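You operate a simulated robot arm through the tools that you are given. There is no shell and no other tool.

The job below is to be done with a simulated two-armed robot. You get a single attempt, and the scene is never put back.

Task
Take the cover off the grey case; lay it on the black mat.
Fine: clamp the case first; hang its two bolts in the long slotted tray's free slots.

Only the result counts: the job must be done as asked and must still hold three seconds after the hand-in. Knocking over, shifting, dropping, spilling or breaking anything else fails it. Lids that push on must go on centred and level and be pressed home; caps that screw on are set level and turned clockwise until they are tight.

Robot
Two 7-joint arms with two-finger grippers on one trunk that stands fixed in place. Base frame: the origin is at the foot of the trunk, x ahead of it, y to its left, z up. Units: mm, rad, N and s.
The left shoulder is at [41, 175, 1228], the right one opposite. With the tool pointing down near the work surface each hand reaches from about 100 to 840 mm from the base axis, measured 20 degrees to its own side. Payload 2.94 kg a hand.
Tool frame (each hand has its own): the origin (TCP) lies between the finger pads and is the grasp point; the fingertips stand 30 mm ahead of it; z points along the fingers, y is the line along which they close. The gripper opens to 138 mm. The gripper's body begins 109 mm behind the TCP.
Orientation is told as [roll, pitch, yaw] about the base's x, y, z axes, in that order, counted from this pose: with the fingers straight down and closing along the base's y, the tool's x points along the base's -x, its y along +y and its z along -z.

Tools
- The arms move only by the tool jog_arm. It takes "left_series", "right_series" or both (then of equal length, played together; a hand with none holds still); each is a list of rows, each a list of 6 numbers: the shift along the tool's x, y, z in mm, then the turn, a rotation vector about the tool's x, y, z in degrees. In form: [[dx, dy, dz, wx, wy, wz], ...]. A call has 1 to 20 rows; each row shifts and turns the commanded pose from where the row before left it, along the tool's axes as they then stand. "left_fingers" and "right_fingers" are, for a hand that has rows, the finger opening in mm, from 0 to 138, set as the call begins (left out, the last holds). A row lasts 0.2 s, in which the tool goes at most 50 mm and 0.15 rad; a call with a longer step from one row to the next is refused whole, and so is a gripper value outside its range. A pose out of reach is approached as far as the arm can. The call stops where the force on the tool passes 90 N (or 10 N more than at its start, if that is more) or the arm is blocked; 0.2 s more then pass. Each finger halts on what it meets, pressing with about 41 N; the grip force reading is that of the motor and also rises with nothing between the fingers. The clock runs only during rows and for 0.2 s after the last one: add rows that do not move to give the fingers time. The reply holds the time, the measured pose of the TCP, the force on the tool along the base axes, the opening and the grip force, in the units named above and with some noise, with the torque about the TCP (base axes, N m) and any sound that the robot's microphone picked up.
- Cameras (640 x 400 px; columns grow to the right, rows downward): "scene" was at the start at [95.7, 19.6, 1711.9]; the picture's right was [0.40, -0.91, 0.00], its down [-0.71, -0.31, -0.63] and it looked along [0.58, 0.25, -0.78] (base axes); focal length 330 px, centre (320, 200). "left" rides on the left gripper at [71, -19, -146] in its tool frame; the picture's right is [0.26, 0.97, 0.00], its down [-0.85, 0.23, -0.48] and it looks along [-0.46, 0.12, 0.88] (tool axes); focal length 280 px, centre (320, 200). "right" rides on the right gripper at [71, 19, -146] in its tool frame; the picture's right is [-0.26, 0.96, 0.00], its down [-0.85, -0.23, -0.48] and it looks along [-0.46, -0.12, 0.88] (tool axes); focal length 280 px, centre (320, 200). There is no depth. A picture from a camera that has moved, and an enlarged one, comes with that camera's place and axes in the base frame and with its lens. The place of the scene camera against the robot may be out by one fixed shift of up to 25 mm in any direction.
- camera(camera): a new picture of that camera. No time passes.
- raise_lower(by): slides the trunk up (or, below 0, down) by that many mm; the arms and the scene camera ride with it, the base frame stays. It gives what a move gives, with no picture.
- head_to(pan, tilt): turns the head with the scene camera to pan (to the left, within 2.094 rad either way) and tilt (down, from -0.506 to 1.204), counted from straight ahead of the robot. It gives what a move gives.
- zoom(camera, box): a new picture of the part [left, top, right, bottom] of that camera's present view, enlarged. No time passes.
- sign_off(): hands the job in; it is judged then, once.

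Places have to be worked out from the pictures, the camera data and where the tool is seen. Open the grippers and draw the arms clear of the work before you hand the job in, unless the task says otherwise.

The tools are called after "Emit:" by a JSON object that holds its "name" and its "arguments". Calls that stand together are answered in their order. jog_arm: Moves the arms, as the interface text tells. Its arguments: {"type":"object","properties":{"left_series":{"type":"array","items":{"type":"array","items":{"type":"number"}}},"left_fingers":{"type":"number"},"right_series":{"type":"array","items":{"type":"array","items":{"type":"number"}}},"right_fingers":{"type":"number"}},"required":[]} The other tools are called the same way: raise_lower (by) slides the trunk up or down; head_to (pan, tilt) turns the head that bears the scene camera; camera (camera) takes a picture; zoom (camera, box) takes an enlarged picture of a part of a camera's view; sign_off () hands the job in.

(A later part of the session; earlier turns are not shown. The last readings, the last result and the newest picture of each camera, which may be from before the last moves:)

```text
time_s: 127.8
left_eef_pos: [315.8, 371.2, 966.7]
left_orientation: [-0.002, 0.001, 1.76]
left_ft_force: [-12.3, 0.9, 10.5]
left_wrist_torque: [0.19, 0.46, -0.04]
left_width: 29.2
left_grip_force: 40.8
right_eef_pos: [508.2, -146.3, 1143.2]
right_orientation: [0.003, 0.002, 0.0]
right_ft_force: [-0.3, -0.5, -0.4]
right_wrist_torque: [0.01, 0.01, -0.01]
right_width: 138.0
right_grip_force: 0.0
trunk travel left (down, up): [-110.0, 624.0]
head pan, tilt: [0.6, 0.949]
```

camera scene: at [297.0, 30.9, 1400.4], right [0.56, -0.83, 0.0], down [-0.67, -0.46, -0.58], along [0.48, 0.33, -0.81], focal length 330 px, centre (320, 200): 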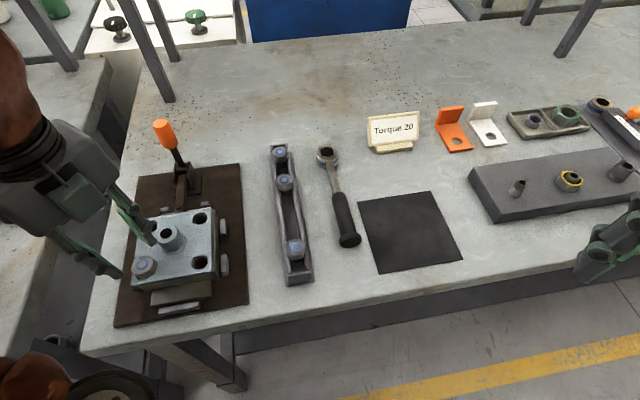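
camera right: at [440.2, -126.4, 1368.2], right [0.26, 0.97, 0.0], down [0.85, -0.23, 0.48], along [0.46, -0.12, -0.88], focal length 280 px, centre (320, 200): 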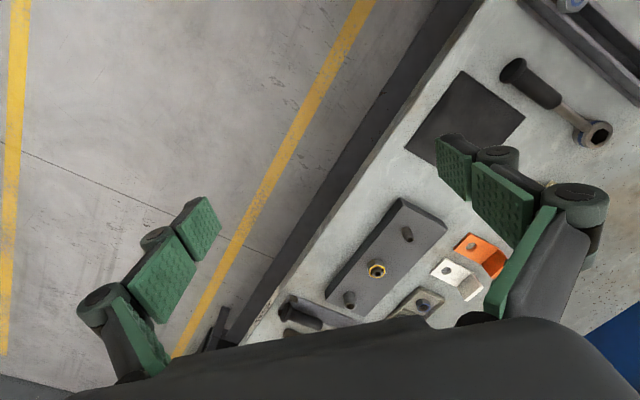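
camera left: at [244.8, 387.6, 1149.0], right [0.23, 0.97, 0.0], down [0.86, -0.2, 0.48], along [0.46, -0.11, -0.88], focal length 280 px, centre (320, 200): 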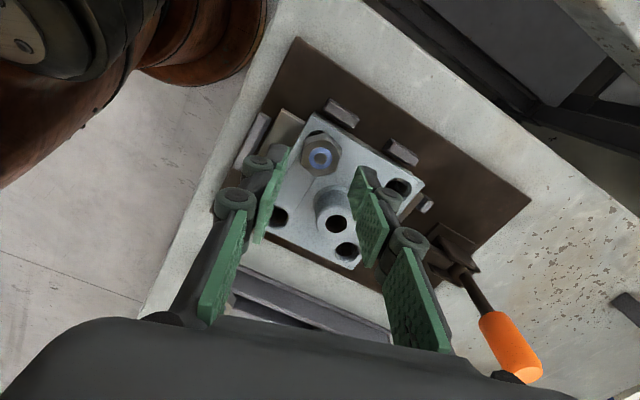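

128° turned cleanly. I'll release, rise, and wind the wrist back 180° for the next stroke.

Emit:
{"name": "jog_arm", "arguments": {"left_series": [[0, 0, 0, 0, 0, 0], [0, 0, 0, 0, 0, 0], [0, 0, -15, 0, 0, 0], [0, 0, -15, 0, 0, 0], [0, 0, 0, 0, 0, 8.5], [0, 0, 0, 0, 0, 8.5], [0, 0, 0, 0, 0, 8.5], [0, 0, 0, 0, 0, 8.5], [0, 0, 0, 0, 0, 8.5], [0, 0, 0, 0, 0, 8.5], [0, 0, 0, 0, 0, 8.5], [0, 0, 0, 0, 0, 8.5], [0, 0, 0, 0, 0, 8.5], [0, 0, 0, 0, 0, 8.5], [0, 0, 0, 0, 0, 8.5], [0, 0, 0, 0, 0, 8.5], [0, 0, 0, 0, 0, 8.5], [0, 0, 0, 0, 0, 8.5], [0, 0, 0, 0, 0, 0]], "left_fingers": 42}}

Emit:
{"name": "jog_arm", "arguments": {"left_series": [[0, 0, 0, 0, 0, 8.5], [0, 0, 0, 0, 0, 8.5], [0, 0, 0, 0, 0, 8.5], [0, 0, 0, 0, 0, 8.5], [0, 0, 0, 0, 0, 8.5], [0, 0, 0, 0, 0, 8.5], [0, 0, 0, 0, 0, 8.5], [0, 0, 0, 0, 0, 0]]}}

Emit:
{"name": "camera", "arguments": {"camera": "left"}}

Emit:
{"name": "zoom", "arguments": {"camera": "left", "box": [250, 110, 390, 220]}}

Emit:
{"name": "zoom", "arguments": {"camera": "scene", "box": [100, 170, 260, 320]}}

```text
time_s: 131.8
left_eef_pos: [315.1, 370.7, 997.8]
left_orientation: [0.001, 0.001, -0.32]
left_ft_force: [-0.6, 0.6, -0.2]
left_wrist_torque: [0.0, 0.02, 0.01]
left_width: 41.9
left_grip_force: 0.0
right_eef_pos: [510.4, -146.2, 1142.5]
right_orientation: [0.001, 0.0, -0.001]
right_ft_force: [-0.1, 0.0, 0.2]
right_wrist_torque: [-0.01, 0.0, 0.02]
right_width: 138.0
right_grip_force: 0.1
trunk travel left (down, up): [-110.0, 624.0]
head pan, tilt: [0.6, 0.949]
```

```text
time_s: 133.6
left_eef_pos: [317.0, 369.6, 997.1]
left_orientation: [0.001, 0.001, -1.357]
left_ft_force: [0.2, 0.3, 0.0]
left_wrist_torque: [0.04, 0.0, 0.01]
left_width: 42.1
left_grip_force: 0.0
right_eef_pos: [509.9, -148.2, 1141.6]
right_orientation: [0.002, 0.0, -0.002]
right_ft_force: [1.1, -0.4, 0.0]
right_wrist_torque: [0.02, 0.01, 0.0]
right_width: 137.9
right_grip_force: 0.0
trunk travel left (down, up): [-110.0, 624.0]
head pan, tilt: [0.6, 0.949]
```

```text
taken
camera left: at [283.5, 435.0, 1141.9], right [0.89, 0.46, 0.0], down [0.4, -0.78, 0.48], along [0.22, -0.42, -0.88], focal length 280 px, centre (320, 200)
```

left: 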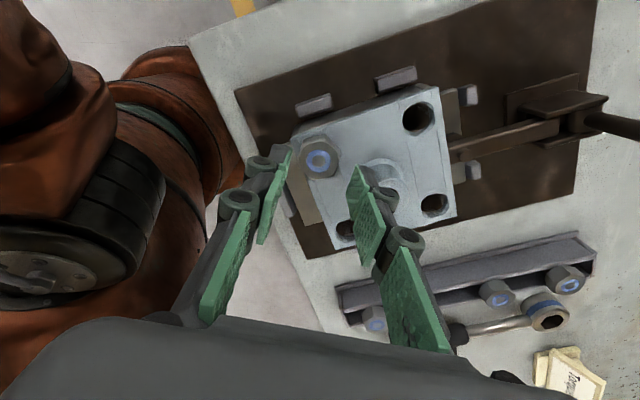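

```text
3.64 times, centred on (320, 165) of left
camera zoom: at [283.5, 435.0, 1141.9], right [0.89, 0.46, 0.0], down [0.4, -0.78, 0.48], along [0.22, -0.42, -0.88], focal length 1020 px, centre (320, 327)
```

zoom: 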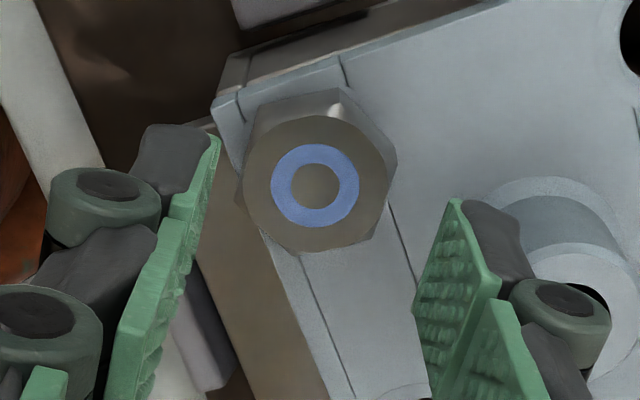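

```text
2.67 times, centred on (180, 245) of scene
camera zoom: at [297.0, 31.0, 1400.5], right [0.56, -0.83, 0.0], down [-0.67, -0.46, -0.58], along [0.48, 0.33, -0.81], focal length 880 px, centre (693, 80)
```

zoom: 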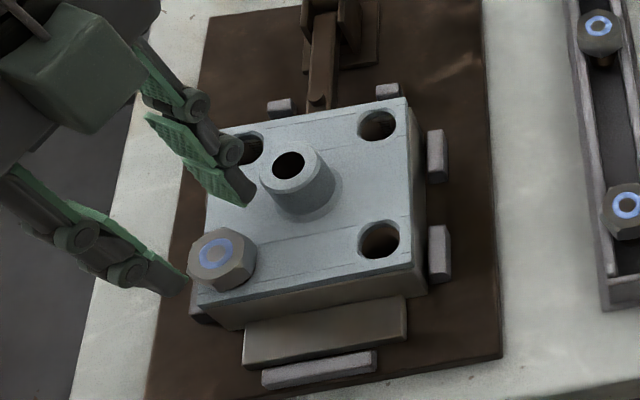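

The hex is aligned at about -76°. I'll lower with a 40 mm opening to stay clear of the boss, then grip.

Emit:
{"name": "jog_arm", "arguments": {"left_series": [[1, -1.3, 10, 0, 0, -1], [0, 0, 10, 0, 0, 0], [0, 0, 9, 0, 0, 0], [0, 0, 0, 0, 0, 0]], "left_fingers": 40}}

Emit:
{"name": "zoom", "arguments": {"camera": "left", "box": [250, 110, 390, 220]}}

```text
time_s: 134.6
left_eef_pos: [314.5, 370.4, 968.7]
left_orientation: [0.0, 0.0, -1.338]
left_ft_force: [-0.5, 0.1, -0.1]
left_wrist_torque: [-0.03, -0.03, -0.03]
left_width: 40.0
left_grip_force: 0.2
right_eef_pos: [510.2, -146.6, 1142.8]
right_orientation: [0.001, 0.001, 0.0]
right_ft_force: [0.1, 0.5, 0.2]
right_wrist_torque: [0.0, 0.01, -0.02]
right_width: 138.0
right_grip_force: 0.1
trunk travel left (down, up): [-110.0, 624.0]
head pan, tilt: [0.6, 0.949]
```

```text
3.64 times, centred on (320, 165) of left
camera zoom: at [280.4, 434.8, 1113.1], right [0.88, 0.48, 0.0], down [0.42, -0.77, 0.48], along [0.23, -0.42, -0.88], focal length 1020 px, centre (320, 327)
```

zoom: 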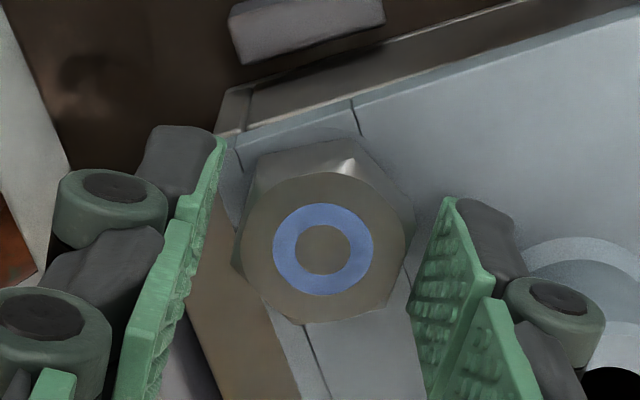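

The fingers straddle cleanly. I'll grip and begin the second stroke.

Emit:
{"name": "jog_arm", "arguments": {"left_series": [[0, 0, 0, 0, 0, 0], [0, 0, 0, 0, 0, 0], [0, 0, 0, 0, 0, 0]], "left_fingers": 20}}

Emit:
{"name": "jog_arm", "arguments": {"left_series": [[0, 0, 0, 0, 0, -8], [0, 0, -0.2, 0, 0, -8], [0, 0, -0.2, 0, 0, -8], [0, 0, -0.2, 0, 0, -8], [0, 0, -0.2, 0, 0, -8], [0, 0, -0.2, 0, 0, -8], [0, 0, -0.2, 0, 0, -8], [0, 0, -0.2, 0, 0, -8], [0, 0, -0.2, 0, 0, -8], [0, 0, -0.2, 0, 0, -8], [0, 0, 0, 0, 0, 0]]}}

```text
time_s: 135.4
left_eef_pos: [314.0, 371.5, 968.0]
left_orientation: [0.0, -0.001, -1.339]
left_ft_force: [3.0, 0.2, 0.5]
left_wrist_torque: [0.05, -0.06, 0.01]
left_width: 29.3
left_grip_force: 40.5
right_eef_pos: [510.4, -147.5, 1141.5]
right_orientation: [-0.002, 0.002, 0.001]
right_ft_force: [0.8, -0.6, 0.0]
right_wrist_torque: [-0.01, 0.01, -0.01]
right_width: 137.8
right_grip_force: 0.0
trunk travel left (down, up): [-110.0, 624.0]
head pan, tilt: [0.6, 0.949]
```

```text
time_s: 137.8
left_eef_pos: [315.4, 370.6, 971.2]
left_orientation: [-0.002, -0.003, 0.059]
left_ft_force: [-0.5, 0.3, 13.2]
left_wrist_torque: [-0.03, 0.7, 0.0]
left_width: 28.8
left_grip_force: 40.9
right_eef_pos: [510.6, -147.8, 1141.5]
right_orientation: [0.001, 0.0, -0.001]
right_ft_force: [-0.5, 0.8, -0.2]
right_wrist_torque: [0.0, -0.01, 0.0]
right_width: 138.2
right_grip_force: 0.0
trunk travel left (down, up): [-110.0, 624.0]
head pan, tilt: [0.6, 0.949]
```

Another 80° turned smoothly and the bolt keeps climbing. I'll go on to about 100° of yaw.

Emit:
{"name": "jog_arm", "arguments": {"left_series": [[0, 0, -0.2, 0, 0, -8], [0, 0, -0.2, 0, 0, -8], [0, 0, -0.2, 0, 0, -8], [0, 0, -0.2, 0, 0, -8], [0, 0, -0.2, 0, 0, -8], [0, 0, -0.2, 0, 0, -8], [0, 0, 0, 0, 0, 0]]}}

Emit:
{"name": "jog_arm", "arguments": {"left_series": [[0, 0, -0.2, 0, 0, -8], [0, 0, -0.2, 0, 0, -8], [0, 0, -0.2, 0, 0, -8], [0, 0, -0.2, 0, 0, -8], [0, 0, -0.2, 0, 0, -8], [0, 0, -0.2, 0, 0, -8], [0, 0, 0, 0, 0, 0]]}}

Emit:
{"name": "zoom", "arguments": {"camera": "scene", "box": [100, 170, 260, 320]}}

```text
time_s: 139.4
left_eef_pos: [314.6, 370.4, 970.7]
left_orientation: [0.004, 0.003, 0.897]
left_ft_force: [-1.5, 0.3, -3.5]
left_wrist_torque: [0.14, -0.06, -0.02]
left_width: 29.2
left_grip_force: 41.5
right_eef_pos: [510.4, -148.4, 1141.0]
right_orientation: [0.001, 0.003, -0.001]
right_ft_force: [-0.2, -0.2, 0.1]
right_wrist_torque: [0.0, 0.0, -0.03]
right_width: 138.1
right_grip_force: 0.0
trunk travel left (down, up): [-110.0, 624.0]
head pan, tilt: [0.6, 0.949]
```

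```text
time_s: 141.0
left_eef_pos: [314.6, 370.1, 972.5]
left_orientation: [-0.001, 0.0, 1.735]
left_ft_force: [0.1, 0.5, -0.9]
left_wrist_torque: [0.0, -0.02, 0.0]
left_width: 29.6
left_grip_force: 41.2
right_eef_pos: [510.5, -147.4, 1143.1]
right_orientation: [-0.001, 0.001, 0.002]
right_ft_force: [-0.2, 0.4, 0.0]
right_wrist_torque: [0.01, -0.01, 0.01]
right_width: 138.2
right_grip_force: 0.0
trunk travel left (down, up): [-110.0, 624.0]
head pan, tilt: [0.6, 0.949]
```

```text
2.67 times, centred on (180, 245) of scene
camera zoom: at [297.1, 31.1, 1400.4], right [0.56, -0.83, 0.0], down [-0.67, -0.46, -0.58], along [0.48, 0.33, -0.81], focal length 880 px, centre (693, 80)
```

zoom: 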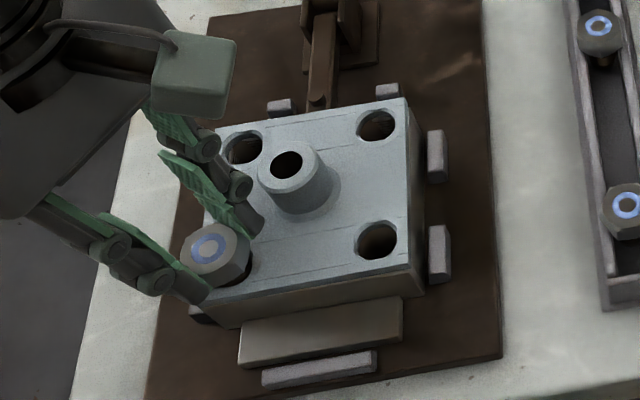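

The lift force has vanished, so F is out of its thread with a good flat grip. I'll lift gently to confirm.

Emit:
{"name": "jog_arm", "arguments": {"left_series": [[0, 0, -3, 0, 0, 0], [0, 0, -4, 0, 0, 0], [0, 0, -5, 0, 0, 0], [0, 0, -6, 0, 0, 0], [0, 0, 0, 0, 0, 0]]}}

Emit:
{"name": "zoom", "arguments": {"camera": "scene", "box": [100, 170, 260, 320]}}

```text
time_s: 142.2
left_eef_pos: [315.6, 371.9, 991.2]
left_orientation: [0.0, 0.0, 1.732]
left_ft_force: [-0.6, 0.1, -0.6]
left_wrist_torque: [0.01, 0.01, 0.01]
left_width: 29.1
left_grip_force: 41.5
right_eef_pos: [510.5, -148.6, 1141.6]
right_orientation: [-0.001, -0.001, -0.001]
right_ft_force: [0.5, 0.0, -0.2]
right_wrist_torque: [-0.02, -0.02, -0.02]
right_width: 138.2
right_grip_force: 0.1
trunk travel left (down, up): [-110.0, 624.0]
head pan, tilt: [0.6, 0.949]
```

```text
2.67 times, centred on (180, 245) of scene
camera zoom: at [297.1, 31.1, 1400.4], right [0.56, -0.83, 0.0], down [-0.67, -0.46, -0.58], along [0.48, 0.33, -0.81], focal length 880 px, centre (693, 80)
```

zoom: 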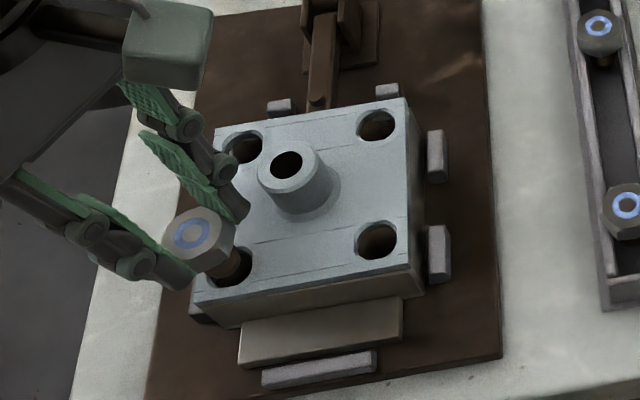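

F is free and rising. I'll lift it well clear, rotate to about 40° of yaw, and carry it over the remaining free place near (522,262).

Emit:
{"name": "jog_arm", "arguments": {"left_series": [[0, 0, -20, 0, 0, 0], [0, 0, -25, 0, 0, 0], [0, 0, -30, 0, 0, 0], [0, 0, -20, 0, 0, 0], [0, 0, 0, 0, 0, 8.47], [0, 0, 0, 0, 0, 8.47], [0, 0, 0, 0, 0, 8.47], [0, 0, 0, 0, 0, 8.47], [0, 0, 0, 0, 0, 8.47], [0, 0, 0, 0, 0, 8.47], [0, 0, 0, 0, 0, 8.47], [0, 0, 0, 0, 0, 0]]}}

Emit:
{"name": "camera", "arguments": {"camera": "left"}}

Emit:
{"name": "camera", "arguments": {"camera": "scene"}}

```text
time_s: 144.8
left_eef_pos: [315.4, 369.7, 1085.2]
left_orientation: [0.0, 0.001, 0.696]
left_ft_force: [-0.8, -0.1, -1.3]
left_wrist_torque: [0.0, 0.01, 0.01]
left_width: 29.1
left_grip_force: 40.7
right_eef_pos: [510.4, -147.2, 1142.4]
right_orientation: [0.0, -0.001, 0.001]
right_ft_force: [0.2, 0.4, 0.9]
right_wrist_torque: [0.0, 0.0, 0.01]
right_width: 138.1
right_grip_force: 0.0
trunk travel left (down, up): [-110.0, 624.0]
head pan, tilt: [0.6, 0.949]
```

```text
taken
camera left: at [274.4, 309.9, 1230.7], right [-0.82, 0.57, 0.0], down [0.5, 0.72, 0.48], along [0.27, 0.39, -0.88], focal length 280 px, centre (320, 200)
```

left: 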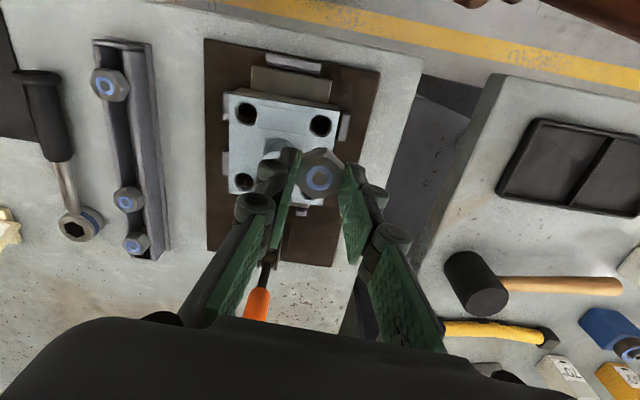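

```text
taken
camera scene: at [297.0, 31.0, 1400.5], right [0.56, -0.83, 0.0], down [-0.67, -0.46, -0.58], along [0.48, 0.33, -0.81], focal length 330 px, centre (320, 200)
```

scene: 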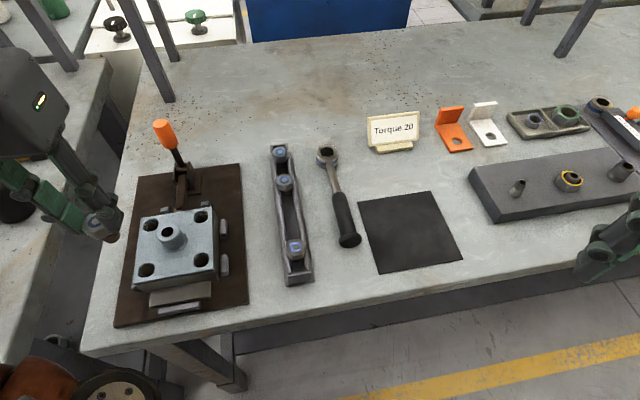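

The bolt is held securely. I'll move across to the free slot position at this height.

Emit:
{"name": "jog_arm", "arguments": {"left_series": [[-14.9, -35.9, 0, 0, 0, 0], [-14.9, -35.9, 0, 0, 0, 0], [-14.9, -35.9, 0, 0, 0, 0], [-14.9, -35.9, 0, 0, 0, 0], [-14.9, -35.9, 0, 0, 0, 0], [-15, -35.8, 0, 0, 0, 0], [0, 0, 0, 0, 0, 0]]}}

Emit:
{"name": "jog_arm", "arguments": {"left_series": [[0, 0, 20, 0, 0, 0], [0, 0, 25, 0, 0, 0], [0, 0, 25, 0, 0, 0], [0, 0, 20, 0, 0, 0], [0, 0, 0, 0, 0, 0]]}}

Emit:
{"name": "camera", "arguments": {"camera": "left"}}

Emit:
{"name": "zoom", "arguments": {"camera": "left", "box": [260, 60, 390, 260]}}

Emit:
{"name": "zoom", "arguments": {"camera": "scene", "box": [230, 120, 350, 300]}}

```text
time_s: 146.4
left_eef_pos: [521.3, 267.8, 1086.4]
left_orientation: [-0.002, -0.002, 0.698]
left_ft_force: [-0.2, -0.3, -1.3]
left_wrist_torque: [0.02, 0.01, 0.02]
left_width: 29.3
left_grip_force: 40.8
right_eef_pos: [509.8, -146.6, 1142.5]
right_orientation: [-0.001, 0.002, -0.001]
right_ft_force: [-0.5, 0.4, 0.3]
right_wrist_torque: [0.01, -0.05, 0.01]
right_width: 138.2
right_grip_force: 0.0
trunk travel left (down, up): [-110.0, 624.0]
head pan, tilt: [0.6, 0.949]
```

```text
time_s: 147.6
left_eef_pos: [520.4, 263.9, 995.9]
left_orientation: [0.001, 0.0, 0.699]
left_ft_force: [-0.1, 0.9, -1.1]
left_wrist_torque: [-0.01, -0.07, 0.04]
left_width: 29.4
left_grip_force: 40.4
right_eef_pos: [510.5, -148.0, 1142.0]
right_orientation: [0.003, 0.0, 0.0]
right_ft_force: [-0.3, -0.1, 0.4]
right_wrist_torque: [0.0, 0.0, 0.0]
right_width: 138.0
right_grip_force: 0.1
trunk travel left (down, up): [-110.0, 624.0]
head pan, tilt: [0.6, 0.949]
```

```text
taken
camera left: at [480.0, 204.2, 1141.7], right [-0.82, 0.57, 0.0], down [0.5, 0.72, 0.48], along [0.27, 0.39, -0.88], focal length 280 px, centre (320, 200)
```

left: 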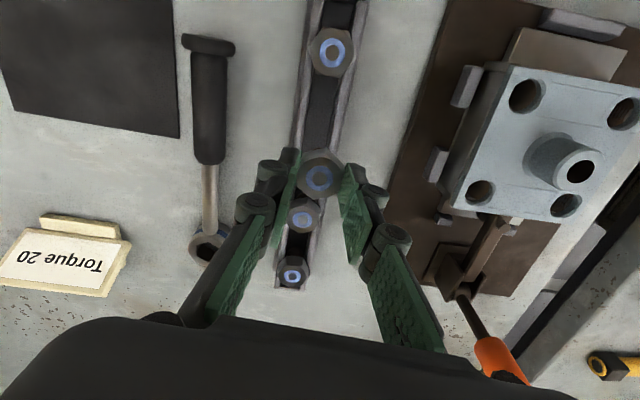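

```text
2.00 times, centred on (325, 160) of left
camera zoom: at [480.0, 204.2, 1141.7], right [-0.82, 0.57, 0.0], down [0.5, 0.72, 0.48], along [0.27, 0.39, -0.88], focal length 561 px, centre (310, 280)
```

zoom: 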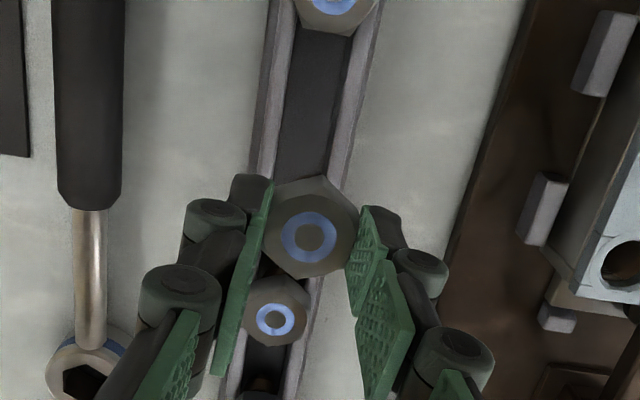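

```text
2.22 times, centred on (290, 210) of scene
camera zoom: at [297.0, 30.9, 1400.5], right [0.56, -0.83, 0.0], down [-0.67, -0.46, -0.58], along [0.48, 0.33, -0.81], focal length 733 px, centre (387, 178)
```

zoom: 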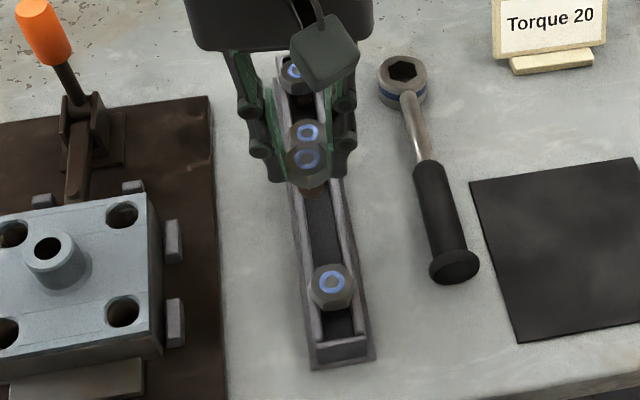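

The held bolt is about 2.6 mm to one side of the slot centre. I'll correct that and lower to just above entry for another check.

Emit:
{"name": "jog_arm", "arguments": {"left_series": [[0, -2.6, 6, 0, 0, 0], [0, 0, 6, 0, 0, 0], [0, 0, 6, 0, 0, 0], [0, 0, 0, 0, 0, 0]]}}

Emit:
{"name": "zoom", "arguments": {"camera": "left", "box": [260, 60, 390, 260]}}

Emit:
{"name": "zoom", "arguments": {"camera": "scene", "box": [260, 140, 330, 300]}}

```text
time_s: 148.6
left_eef_pos: [521.6, 262.3, 978.9]
left_orientation: [-0.002, 0.0, 0.699]
left_ft_force: [-0.3, 1.0, -1.2]
left_wrist_torque: [0.05, 0.01, -0.02]
left_width: 29.2
left_grip_force: 41.3
right_eef_pos: [510.5, -147.3, 1141.9]
right_orientation: [0.003, 0.001, 0.0]
right_ft_force: [0.2, 0.0, -0.6]
right_wrist_torque: [0.02, 0.02, 0.01]
right_width: 138.3
right_grip_force: 0.0
trunk travel left (down, up): [-110.0, 624.0]
head pan, tilt: [0.6, 0.949]
```

```text
2.00 times, centred on (325, 160) of left
camera zoom: at [481.8, 201.2, 1123.4], right [-0.82, 0.57, 0.0], down [0.5, 0.72, 0.48], along [0.27, 0.39, -0.88], focal length 561 px, centre (310, 280)
```

zoom: 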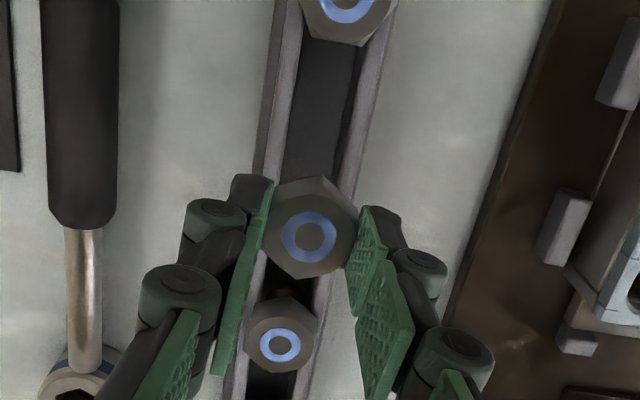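

```text
2.50 times, centred on (295, 220) of scene
camera zoom: at [297.2, 31.0, 1400.4], right [0.56, -0.83, 0.0], down [-0.67, -0.46, -0.58], along [0.48, 0.33, -0.81], focal length 824 px, centre (382, 150)
```

zoom: 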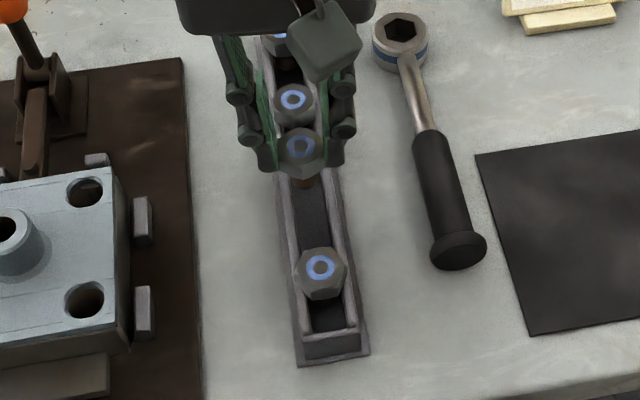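

The held bolt and slot centre now agree, so I'll lower it into the channel slowly.

Emit:
{"name": "jog_arm", "arguments": {"left_series": [[0, 0, 4, 0, 0, 0], [0, 0, 4, 0, 0, 0], [0, 0, 4, 0, 0, 0], [0, 0, 4, 0, 0, 0], [0, 0, 4, 0, 0, 0], [0, 0, 0, 0, 0, 0]]}}

Emit:
{"name": "zoom", "arguments": {"camera": "scene", "box": [260, 140, 330, 300]}}

Emit:
{"name": "zoom", "arguments": {"camera": "left", "box": [260, 60, 390, 260]}}

```text
time_s: 150.0
left_eef_pos: [521.6, 261.8, 957.0]
left_orientation: [-0.001, -0.002, 0.699]
left_ft_force: [-0.2, 0.6, -0.7]
left_wrist_torque: [-0.04, 0.0, 0.05]
left_width: 29.0
left_grip_force: 40.9
right_eef_pos: [510.9, -147.2, 1142.7]
right_orientation: [0.001, 0.0, -0.001]
right_ft_force: [0.4, -0.1, 0.4]
right_wrist_torque: [0.03, -0.01, 0.0]
right_width: 138.1
right_grip_force: 0.1
trunk travel left (down, up): [-110.0, 624.0]
head pan, tilt: [0.6, 0.949]
```

```text
2.50 times, centred on (295, 220) of scene
camera zoom: at [297.2, 31.0, 1400.4], right [0.56, -0.83, 0.0], down [-0.67, -0.46, -0.58], along [0.48, 0.33, -0.81], focal length 824 px, centre (382, 150)
```

zoom: 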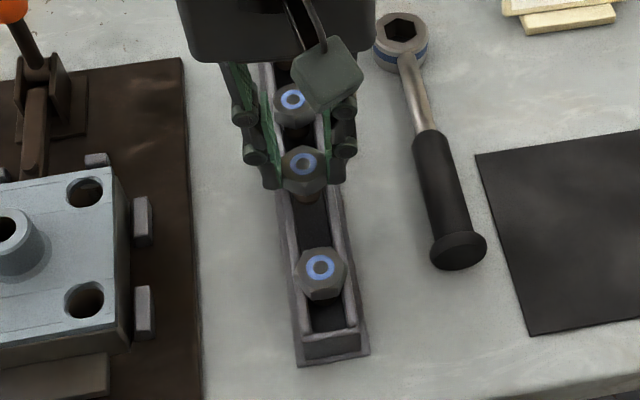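

```text
2.00 times, centred on (325, 160) of left
camera zoom: at [482.2, 201.3, 1102.6], right [-0.82, 0.57, 0.0], down [0.5, 0.72, 0.48], along [0.27, 0.39, -0.88], focal length 561 px, centre (310, 280)
```

zoom: 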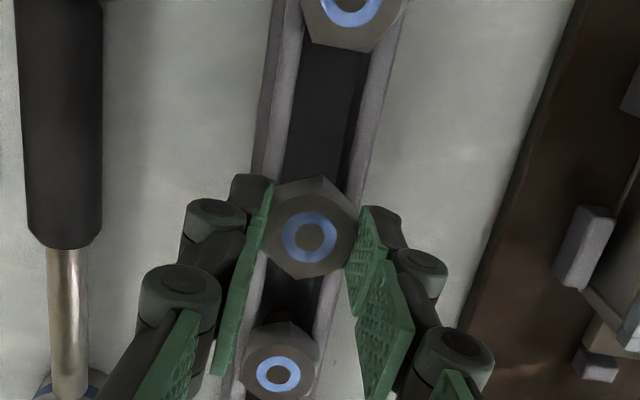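

No contact and the shank is in the channel. I'll finish lowering in 2 to 3 mm steps until the head seats.

Emit:
{"name": "jog_arm", "arguments": {"left_series": [[0, 0, 3, 0, 0, 0], [0, 0, 3, 0, 0, 0], [0, 0, 3, 0, 0, 0], [0, 0, 2, 0, 0, 0], [0, 0, 0, 0, 0, 0]]}}

Emit:
{"name": "zoom", "arguments": {"camera": "scene", "box": [260, 140, 330, 300]}}

```text
time_s: 151.2
left_eef_pos: [524.9, 261.4, 945.5]
left_orientation: [0.0, 0.001, 0.699]
left_ft_force: [-0.2, -0.5, -1.9]
left_wrist_torque: [0.0, 0.02, 0.0]
left_width: 29.1
left_grip_force: 40.7
right_eef_pos: [509.9, -147.3, 1143.4]
right_orientation: [0.002, 0.002, 0.0]
right_ft_force: [-0.4, -0.1, -0.1]
right_wrist_torque: [0.02, -0.01, -0.03]
right_width: 137.8
right_grip_force: 0.1
trunk travel left (down, up): [-110.0, 624.0]
head pan, tilt: [0.6, 0.949]
```

```text
2.50 times, centred on (295, 220) of scene
camera zoom: at [297.2, 31.0, 1400.4], right [0.56, -0.83, 0.0], down [-0.67, -0.46, -0.58], along [0.48, 0.33, -0.81], focal length 824 px, centre (382, 150)
```

zoom: 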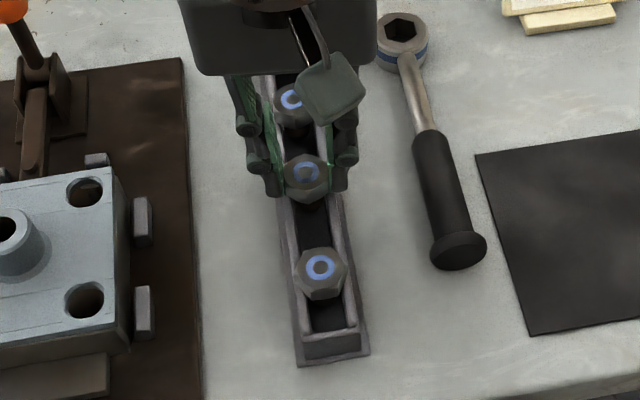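

Emit:
{"name": "jog_arm", "arguments": {"left_series": [[0, 0, 2, 0, 0, 0], [0, 0, 2, 0, 0, 0], [0, 0, 0, 0, 0, 0]]}}

```text
time_s: 152.0
left_eef_pos: [523.6, 263.1, 943.2]
left_orientation: [-0.001, -0.003, 0.697]
left_ft_force: [-1.4, 4.6, 10.8]
left_wrist_torque: [0.1, 0.13, -0.02]
left_width: 29.2
left_grip_force: 41.1
right_eef_pos: [508.8, -146.7, 1142.9]
right_orientation: [0.002, -0.001, 0.001]
right_ft_force: [-0.9, -0.2, 0.0]
right_wrist_torque: [0.02, -0.02, -0.01]
right_width: 138.2
right_grip_force: 0.0
trunk travel left (down, up): [-110.0, 624.0]
head pan, tilt: [0.6, 0.949]
```

The head has seated, with about 12 N of contact at z 943. I'll release and rise.

Emit:
{"name": "jog_arm", "arguments": {"left_series": [[0, 0, 0, 0, 0, 0], [0, 0, 0, 0, 0, 0], [0, 0, 0, 0, 0, 0], [0, 0, -15, 0, 0, 0], [0, 0, -30, 0, 0, 0], [0, 0, -35, 0, 0, 0], [0, 0, -40, 0, 0, 0], [0, 0, 0, 0, 0, 0]], "left_fingers": 52}}

Emit:
{"name": "zoom", "arguments": {"camera": "scene", "box": [250, 120, 340, 300]}}

Emit:
{"name": "camera", "arguments": {"camera": "left"}}

```text
time_s: 153.8
left_eef_pos: [526.6, 262.5, 1064.1]
left_orientation: [0.0, 0.0, 0.698]
left_ft_force: [0.1, 0.0, 0.4]
left_wrist_torque: [0.02, 0.02, 0.02]
left_width: 52.3
left_grip_force: 0.0
right_eef_pos: [509.9, -147.0, 1142.1]
right_orientation: [0.002, 0.001, 0.001]
right_ft_force: [0.3, 0.0, 0.7]
right_wrist_torque: [0.0, 0.01, 0.0]
right_width: 138.2
right_grip_force: 0.0
trunk travel left (down, up): [-110.0, 624.0]
head pan, tilt: [0.6, 0.949]
```

```text
2.22 times, centred on (295, 210) of scene
camera zoom: at [297.2, 30.9, 1400.4], right [0.56, -0.83, 0.0], down [-0.67, -0.46, -0.58], along [0.48, 0.33, -0.81], focal length 733 px, centre (376, 178)
```

zoom: 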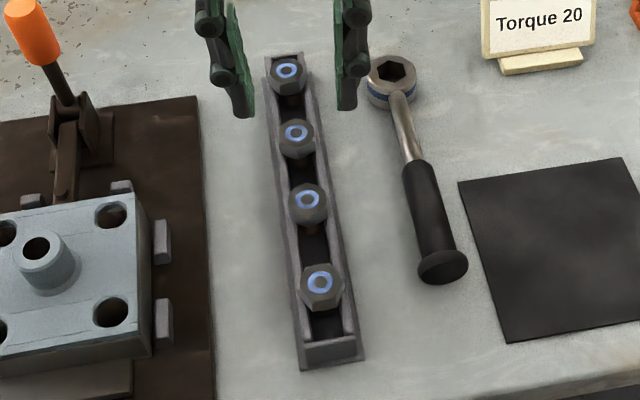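

```text
taken
camera left: at [485.7, 202.0, 1209.1], right [-0.82, 0.57, 0.0], down [0.5, 0.72, 0.48], along [0.27, 0.39, -0.88], focal length 280 px, centre (320, 200)
```

left: 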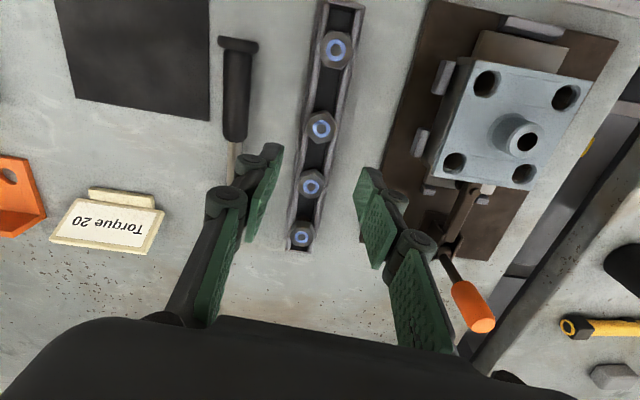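

All four bolts hang evenly in the tray. The mat's corners work out to a centre of about (636,84), with 147 mm sides at 45°. Before lifting the cover I'll dry-run the left hand's reach to the mat, moving the right arm out of the way.

Emit:
{"name": "jog_arm", "arguments": {"left_series": [[0, 0, 0, 0, 0, 0], [0, 0, 0, 0, 0, 0], [6.1, -41.4, 0, 0, 0, 0], [6.1, -41.4, 0, 0, 0, 0], [6.1, -41.4, 0, 0, 0, 0], [6.1, -41.4, 0, 0, 0, 0], [6.1, -41.4, 0, 0, 0, 0], [0, 0, 0, 0, 0, 0]], "right_series": [[0, -40, 0, 0, 0, 0], [0, -40, 0, 0, 0, 0], [0, -40, 0, 0, 0, 0], [0, -40, 0, 0, 0, 0], [0, 0, 0, 0, 0, 0], [0, 0, 0, 0, 0, 0], [0, 0, 0, 0, 0, 0], [0, 0, 0, 0, 0, 0]]}}

Emit:
{"name": "camera", "arguments": {"camera": "left"}}

Emit:
{"name": "camera", "arguments": {"camera": "scene"}}

```text
time_s: 155.6
left_eef_pos: [566.9, 187.9, 1051.7]
left_orientation: [0.0, 0.0, 0.701]
left_ft_force: [0.4, 0.4, 0.3]
left_wrist_torque: [0.01, -0.01, -0.02]
left_width: 52.2
left_grip_force: 0.0
left hand out of reach, approached as far as the arm can: row 4, 5, 6, 7
right_eef_pos: [521.5, -296.3, 1119.8]
right_orientation: [0.005, -0.002, -0.002]
right_ft_force: [0.2, -0.7, 0.4]
right_wrist_torque: [0.02, -0.01, 0.0]
right_width: 138.0
right_grip_force: 0.0
right hand out of reach, approached as far as the arm can: row 3, 4
trunk travel left (down, up): [-110.0, 624.0]
head pan, tilt: [0.6, 0.949]
```

```text
taken
camera left: at [525.8, 128.0, 1196.5], right [-0.82, 0.57, 0.0], down [0.5, 0.72, 0.48], along [0.27, 0.39, -0.88], focal length 280 px, centre (320, 200)
```

left: 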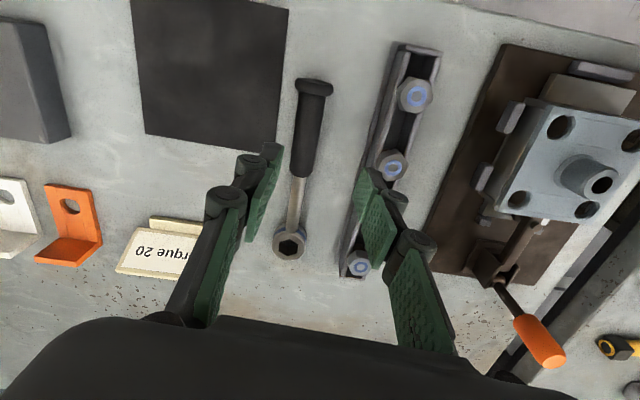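

```text
taken
camera scene: at [297.4, 30.6, 1400.4], right [0.56, -0.83, 0.0], down [-0.67, -0.46, -0.58], along [0.48, 0.33, -0.81], focal length 330 px, centre (320, 200)
```

scene: 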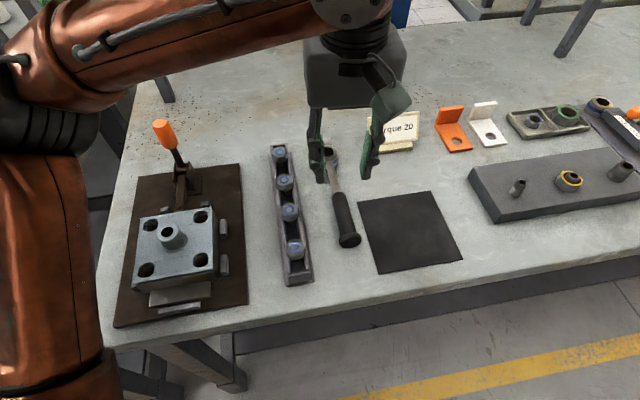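

The left hand stops about 545 mm from the shoulder when reaching inward, so the mat isn't reachable from here. I'll back off, restore the trunk to its starting height, and test the left reach toward the mat from there.

Emit:
{"name": "jog_arm", "arguments": {"left_series": [[-5, 40, 0, 0, 0, 0], [-5, 40, 0, 0, 0, 0], [0, 0, 0, 0, 0, 0]], "right_series": [[0, 40, 0, 0, 0, 0], [0, 40, 0, 0, 0, 0], [0, 0, 0, 0, 0, 0]]}}

Emit:
{"name": "raise_lower", "arguments": {"by": 290}}

Emit:
{"name": "jog_arm", "arguments": {"left_series": [[0, 0, 40, 0, 0, 0], [0, 0, 40, 0, 0, 0], [0, 0, 40, 0, 0, 0], [0, 0, 40, 0, 0, 0], [6, -40, 0, 0, 0, 0], [6, -40, 0, 0, 0, 0], [0, 0, 0, 0, 0, 0]]}}

```text
time_s: 156.4
left_eef_pos: [519.7, 256.3, 1055.0]
left_orientation: [0.0, 0.0, 0.699]
left_ft_force: [0.6, -0.3, -0.1]
left_wrist_torque: [0.03, 0.0, -0.03]
left_width: 52.1
left_grip_force: 0.0
right_eef_pos: [520.7, -219.4, 1120.8]
right_orientation: [0.002, -0.001, 0.001]
right_ft_force: [0.0, 0.1, 1.1]
right_wrist_torque: [0.01, 0.02, -0.01]
right_width: 138.1
right_grip_force: 0.0
trunk travel left (down, up): [-110.0, 624.0]
head pan, tilt: [0.6, 0.949]
```

```text
time_s: 159.3
left_eef_pos: [498.5, 254.6, 1367.7]
left_orientation: [-0.032, -0.039, 0.701]
left_ft_force: [0.6, 0.3, -0.5]
left_wrist_torque: [-0.01, -0.01, 0.03]
left_width: 51.9
left_grip_force: 0.1
right_eef_pos: [522.6, -215.7, 1409.4]
right_orientation: [0.0, 0.003, 0.0]
right_ft_force: [0.0, -0.5, -0.4]
right_wrist_torque: [0.0, -0.01, -0.02]
right_width: 137.8
right_grip_force: 0.1
trunk travel left (down, up): [-400.0, 334.0]
head pan, tilt: [0.6, 0.949]
```

```text
time_s: 160.9
left_eef_pos: [532.0, 217.1, 1213.4]
left_orientation: [-0.036, -0.041, 0.704]
left_ft_force: [0.1, -0.6, -0.4]
left_wrist_torque: [0.03, 0.02, -0.01]
left_width: 52.2
left_grip_force: 0.1
left hand out of reach, approached as far as the arm can: row 6
right_eef_pos: [520.3, -218.1, 1410.9]
right_orientation: [0.003, 0.0, -0.001]
right_ft_force: [-1.0, -0.8, -0.1]
right_wrist_torque: [0.03, 0.01, -0.02]
right_width: 137.9
right_grip_force: 0.1
trunk travel left (down, up): [-400.0, 334.0]
head pan, tilt: [0.6, 0.949]
```

I'll look at the left arm's posture to understand what's limiting it.

Emit:
{"name": "head_to", "arguments": {"pan": 0.5, "tilt": 0.6}}

Emit:
{"name": "camera", "arguments": {"camera": "scene"}}

Emit:
{"name": "camera", "arguments": {"camera": "right"}}

```text
time_s: 161.8
left_eef_pos: [530.6, 216.9, 1212.7]
left_orientation: [-0.037, -0.038, 0.702]
left_ft_force: [-0.2, 0.1, -0.3]
left_wrist_torque: [0.0, -0.01, 0.03]
left_width: 51.8
left_grip_force: 0.0
right_eef_pos: [521.2, -215.0, 1411.3]
right_orientation: [0.0, -0.001, 0.001]
right_ft_force: [-0.1, 0.7, -0.2]
right_wrist_torque: [-0.01, -0.04, -0.01]
right_width: 138.1
right_grip_force: 0.0
trunk travel left (down, up): [-400.0, 334.0]
head pan, tilt: [0.499, 0.6]
```

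```text
taken
camera scene: at [103.4, 32.5, 1735.7], right [0.48, -0.88, 0.0], down [-0.5, -0.27, -0.82], along [0.72, 0.39, -0.57], focal length 330 px, centre (320, 200)
```

scene: 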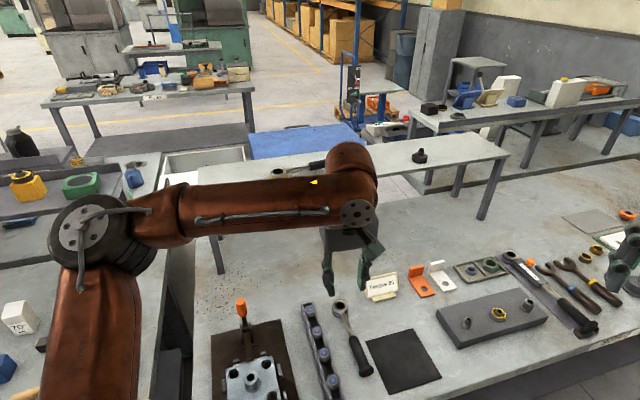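

```text
taken
camera right: at [449.3, -194.5, 1556.2], right [0.26, 0.96, 0.0], down [0.85, -0.23, 0.48], along [0.46, -0.12, -0.88], focal length 280 px, centre (320, 200)
```

right: 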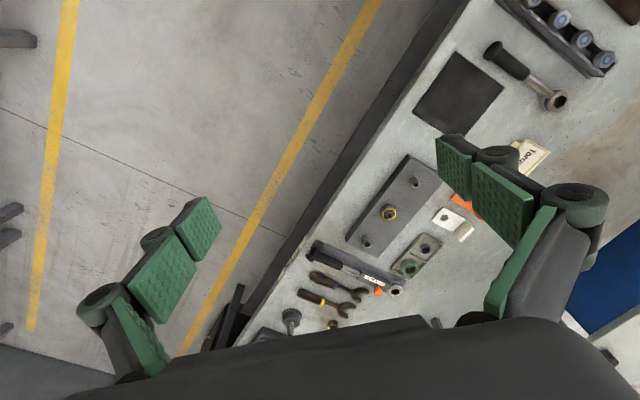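

The left elbow is swung out. I'll return the left hand to its exact starting pose, which also fixes the slight tilt, and then test the inward reach from there as a fresh posture.

Emit:
{"name": "jog_arm", "arguments": {"left_series": [[0, 0, 0, 0, 0, 7], [0, 0, 0, 0, 0, 7], [0, 0, 0, 0, 0, 7], [0, 0, 0, 0, 0, 7], [0, 0, 0, 0, 0, 7], [0, 0, 0, 0, 0, 5.2], [0, 0, 0, -1.1, 1.1, 0], [0, 0, 0, -1.1, 1.1, 0], [32, 40, -5, 0, 0, 0], [32, 40, -5, 0, 0, 0], [32, 40, -5, 0, 0, 0], [32, 40, -5, 0, 0, 0], [0, 39, -5, 0, 0, 0], [0, 39, 0, 0, 0, 0], [0, 0, 0, 0, 0, 0]]}}

```text
refused: row 9 steps farther than a row can; nothing moved
```

Emit:
{"name": "jog_arm", "arguments": {"left_series": [[0, 0, 0, 0, 0, 7], [0, 0, 0, 0, 0, 7], [0, 0, 0, 0, 0, 7], [0, 0, 0, 0, 0, 7], [0, 0, 0, 0, 0, 7], [0, 0, 0, 0, 0, 5.2], [0, 0, 0, 0, 1.5, 0], [0, 0, 0, 0, 1.5, 0], [26, 40, -5, 0, 0, 0], [26, 40, -5, 0, 0, 0], [26, 40, -5, 0, 0, 0], [26, 40, -5, 0, 0, 0], [25, 39, -5, 0, 0, 0], [0, 38, 0, 0, 0, 0], [0, 0, 0, 0, 0, 0]]}}

Emit:
{"name": "camera", "arguments": {"camera": "scene"}}

```text
time_s: 164.9
left_eef_pos: [405.3, 470.0, 1242.5]
left_orientation: [-0.002, 0.002, -0.004]
left_ft_force: [-0.1, -0.2, 0.0]
left_wrist_torque: [0.04, 0.01, 0.0]
left_width: 51.8
left_grip_force: 0.0
left hand out of reach, approached as far as the arm can: row 7, 8
right_eef_pos: [521.1, -216.1, 1410.3]
right_orientation: [0.003, 0.001, -0.001]
right_ft_force: [-0.3, -1.0, -0.8]
right_wrist_torque: [0.1, 0.0, 0.01]
right_width: 138.0
right_grip_force: 0.0
trunk travel left (down, up): [-400.0, 334.0]
head pan, tilt: [0.499, 0.6]
```

```text
taken
camera scene: at [103.3, 31.5, 1735.8], right [0.48, -0.88, 0.0], down [-0.5, -0.27, -0.83], along [0.72, 0.39, -0.56], focal length 330 px, centre (320, 200)
```

scene: 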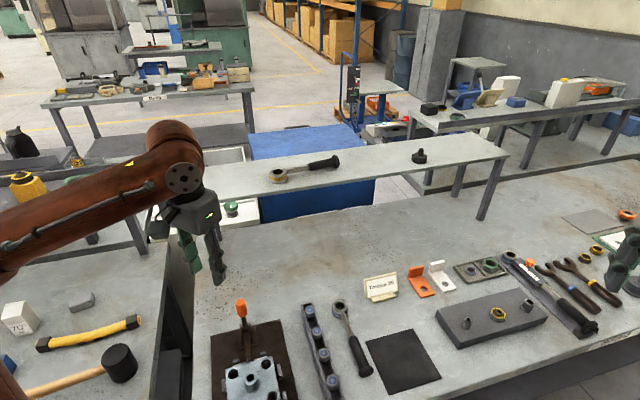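

The left arm is back near its starting pose and level. I'll test an inward move toward the mat side from here.

Emit:
{"name": "jog_arm", "arguments": {"left_series": [[-10.4, -37, 0, 0, 0, 0], [-10.4, -37, 0, 0, 0, 0], [-10.4, -37, 0, 0, 0, 0], [-10.4, -37, 0, 0, 0, 0], [-10.4, -37, 0, 0, 0, 0], [-10.4, -37, 0, 0, 0, 0], [-10.4, -37, 0, 0, 0, 0], [-10.4, -37, 0, 0, 0, 0], [-10.4, -37, 0, 0, 0, 0], [0, 0, 0, 0, 0, 0]]}}

Emit:
{"name": "camera", "arguments": {"camera": "scene"}}

```text
time_s: 167.2
left_eef_pos: [480.1, 188.0, 1240.2]
left_orientation: [-0.004, 0.001, 0.004]
left_ft_force: [0.3, 0.3, -0.3]
left_wrist_torque: [0.0, 0.0, 0.0]
left_width: 51.9
left_grip_force: 0.1
left hand out of reach, approached as far as the arm can: row 8, 9
right_eef_pos: [521.2, -216.3, 1410.8]
right_orientation: [0.001, 0.001, 0.001]
right_ft_force: [0.9, -0.7, 0.5]
right_wrist_torque: [0.0, 0.04, 0.01]
right_width: 138.1
right_grip_force: 0.1
trunk travel left (down, up): [-400.0, 334.0]
head pan, tilt: [0.499, 0.6]
```

```text
taken
camera scene: at [104.3, 32.0, 1735.7], right [0.48, -0.88, 0.0], down [-0.5, -0.27, -0.82], along [0.72, 0.39, -0.57], focal length 330 px, centre (320, 200)
```

scene: 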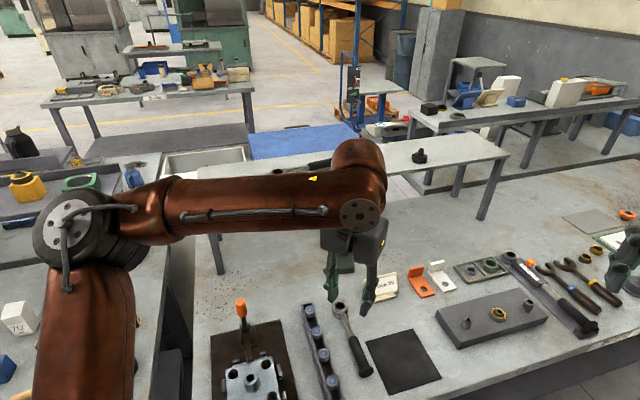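

I'll look at the right arm's posture for comparison, since it started far more inward.

Emit:
{"name": "head_to", "arguments": {"pan": -0.6, "tilt": 0.6}}

Emit:
{"name": "camera", "arguments": {"camera": "scene"}}

```text
time_s: 168.5
left_eef_pos: [479.3, 189.2, 1240.2]
left_orientation: [-0.002, -0.001, 0.003]
left_ft_force: [0.0, -0.4, -1.1]
left_wrist_torque: [-0.02, -0.01, 0.01]
left_width: 52.0
left_grip_force: 0.1
right_eef_pos: [520.7, -215.3, 1410.2]
right_orientation: [0.001, 0.002, 0.0]
right_ft_force: [0.0, 0.8, 0.0]
right_wrist_torque: [0.0, 0.03, 0.02]
right_width: 138.1
right_grip_force: 0.0
trunk travel left (down, up): [-400.0, 334.0]
head pan, tilt: [-0.6, 0.6]
```

```text
taken
camera scene: at [99.0, -60.1, 1735.8], right [-0.56, -0.83, 0.0], down [-0.47, 0.32, -0.82], along [0.68, -0.47, -0.57], focal length 330 px, centre (320, 200)
```

scene: 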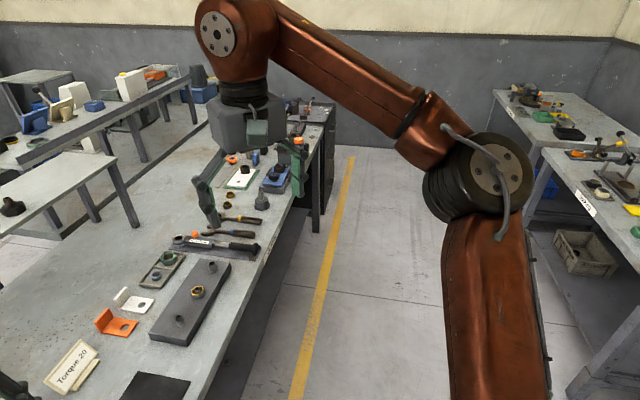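

Both arms share the same elbow-out posture. I'll send the left hand back out of the way and test how far the right arm reaches across, toward the mat and the case.

Emit:
{"name": "jog_arm", "arguments": {"left_series": [[10, 40, 0, 0, 0, 0], [10, 40, 0, 0, 0, 0], [10, 40, 0, 0, 0, 0], [10, 40, 0, 0, 0, 0], [10, 40, 0, 0, 0, 0], [10, 40, 0, 0, 0, 0], [10, 40, 0, 0, 0, 0], [10, 20, 0, 0, 0, 0], [0, 0, 0, 0, 0, 0], [0, 0, 0, 0, 0, 0], [0, 0, 0, 0, 0, 0]], "right_series": [[0, 0, 40, 0, 0, 0], [0, 0, 40, 0, 0, 0], [0, 0, 40, 0, 0, 0], [0, 0, 40, 0, 0, 0], [0, 40, 0, 0, 0, 0], [0, 40, 0, 0, 0, 0], [0, 40, 0, 0, 0, 0], [0, 40, 0, 0, 0, 0], [0, 40, 0, 0, 0, 0], [0, 40, 0, 0, 0, 0], [0, 0, 0, 0, 0, 0]]}}

Emit:
{"name": "jog_arm", "arguments": {"right_series": [[0, 40, 0, 0, 0, 0], [0, 40, 0, 0, 0, 0], [0, 40, 0, 0, 0, 0], [0, 40, 0, 0, 0, 0], [0, 0, 0, 0, 0, 0]]}}

```text
time_s: 170.9
left_eef_pos: [393.7, 493.4, 1241.8]
left_orientation: [0.001, 0.001, -0.003]
left_ft_force: [0.5, -0.6, 1.1]
left_wrist_torque: [0.07, 0.03, 0.03]
left_width: 51.9
left_grip_force: 0.1
right_eef_pos: [518.9, 21.1, 1248.3]
right_orientation: [0.003, 0.0, -0.002]
right_ft_force: [-0.6, -0.2, -0.4]
right_wrist_torque: [0.06, -0.01, 0.01]
right_width: 138.0
right_grip_force: 0.1
trunk travel left (down, up): [-400.0, 334.0]
head pan, tilt: [-0.6, 0.6]
```

```text
time_s: 172.1
left_eef_pos: [394.5, 495.2, 1242.1]
left_orientation: [0.0, 0.0, -0.004]
left_ft_force: [-0.2, -0.9, 0.9]
left_wrist_torque: [0.06, -0.02, 0.01]
left_width: 52.2
left_grip_force: 0.1
right_eef_pos: [521.9, 185.6, 1252.5]
right_orientation: [0.003, -0.001, -0.001]
right_ft_force: [-0.3, -0.7, 0.3]
right_wrist_torque: [0.09, 0.03, 0.0]
right_width: 138.1
right_grip_force: 0.0
trunk travel left (down, up): [-400.0, 334.0]
head pan, tilt: [-0.6, 0.6]
```

The right arm reaches well across. I'll move the left hand further out to the side and test the right hand above the case.

Emit:
{"name": "jog_arm", "arguments": {"left_series": [[0, 40, 0, 0, 0, 0], [0, 40, 0, 0, 0, 0], [0, 40, 0, 0, 0, 0], [0, 40, 0, 0, 0, 0], [0, 20, 0, 0, 0, 0], [0, 0, 0, 0, 0, 0], [0, 0, 0, 0, 0, 0]], "right_series": [[0, 0, 0, 0, 0, 0], [0, 0, 0, 0, 0, 0], [15, 30, 0, 0, 0, 0], [15, 30, 0, 0, 0, 0], [15, 30, 0, 0, 0, 0], [15, 30, 0, 0, 0, 0], [0, 0, 0, 0, 0, 0]], "right_fingers": 70}}

Emit:
{"name": "camera", "arguments": {"camera": "right"}}

Emit:
{"name": "head_to", "arguments": {"pan": 0.415, "tilt": 0.888}}

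Emit:
{"name": "camera", "arguments": {"camera": "scene"}}

```text
time_s: 173.7
left_eef_pos: [398.1, 675.1, 1238.0]
left_orientation: [-0.004, 0.004, -0.001]
left_ft_force: [-0.1, -0.3, 0.3]
left_wrist_torque: [0.02, 0.03, 0.01]
left_width: 52.1
left_grip_force: 0.1
right_eef_pos: [463.7, 308.6, 1252.7]
right_orientation: [-0.002, 0.004, 0.001]
right_ft_force: [0.4, 0.1, 0.4]
right_wrist_torque: [-0.05, 0.03, -0.03]
right_width: 69.9
right_grip_force: 0.0
trunk travel left (down, up): [-400.0, 334.0]
head pan, tilt: [-0.6, 0.6]
```

```text
taken
camera right: at [391.5, 330.5, 1397.8], right [0.26, 0.97, 0.0], down [0.85, -0.23, 0.47], along [0.46, -0.13, -0.88], focal length 280 px, centre (320, 200)
```

right: 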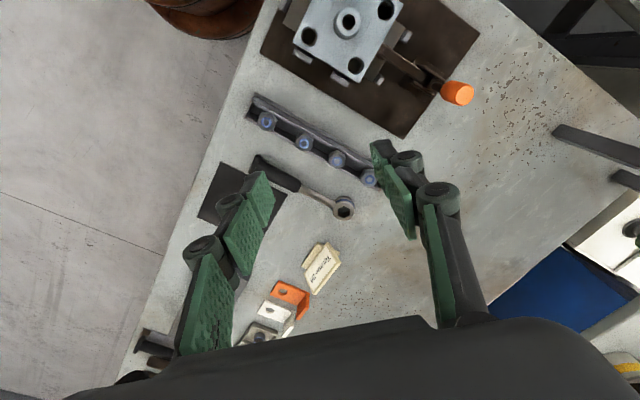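

```text
time_s: 175.0
left_eef_pos: [396.2, 675.5, 1236.6]
left_orientation: [-0.003, 0.003, -0.003]
left_ft_force: [-0.1, -0.7, 0.2]
left_wrist_torque: [-0.05, 0.01, 0.0]
left_width: 52.0
left_grip_force: 0.0
right_eef_pos: [460.8, 308.9, 1252.9]
right_orientation: [-0.002, 0.001, -0.001]
right_ft_force: [0.6, 0.1, 1.1]
right_wrist_torque: [0.0, 0.01, -0.04]
right_width: 70.1
right_grip_force: 0.1
trunk travel left (down, up): [-400.0, 334.0]
head pan, tilt: [0.415, 0.888]
```

```text
taken
camera scene: at [96.1, 24.8, 1711.9], right [0.4, -0.92, 0.0], down [-0.71, -0.31, -0.63], along [0.58, 0.25, -0.78], focal length 330 px, centre (320, 200)
```

scene: 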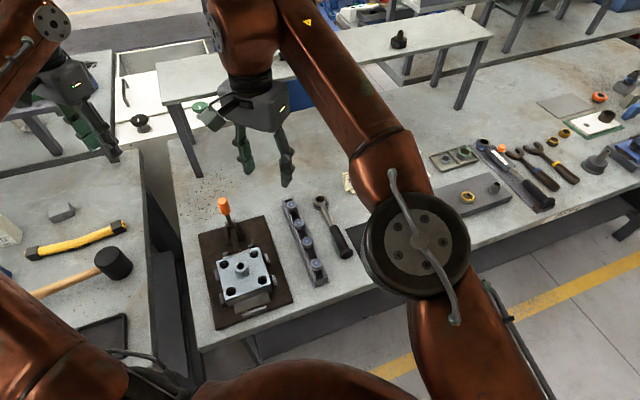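

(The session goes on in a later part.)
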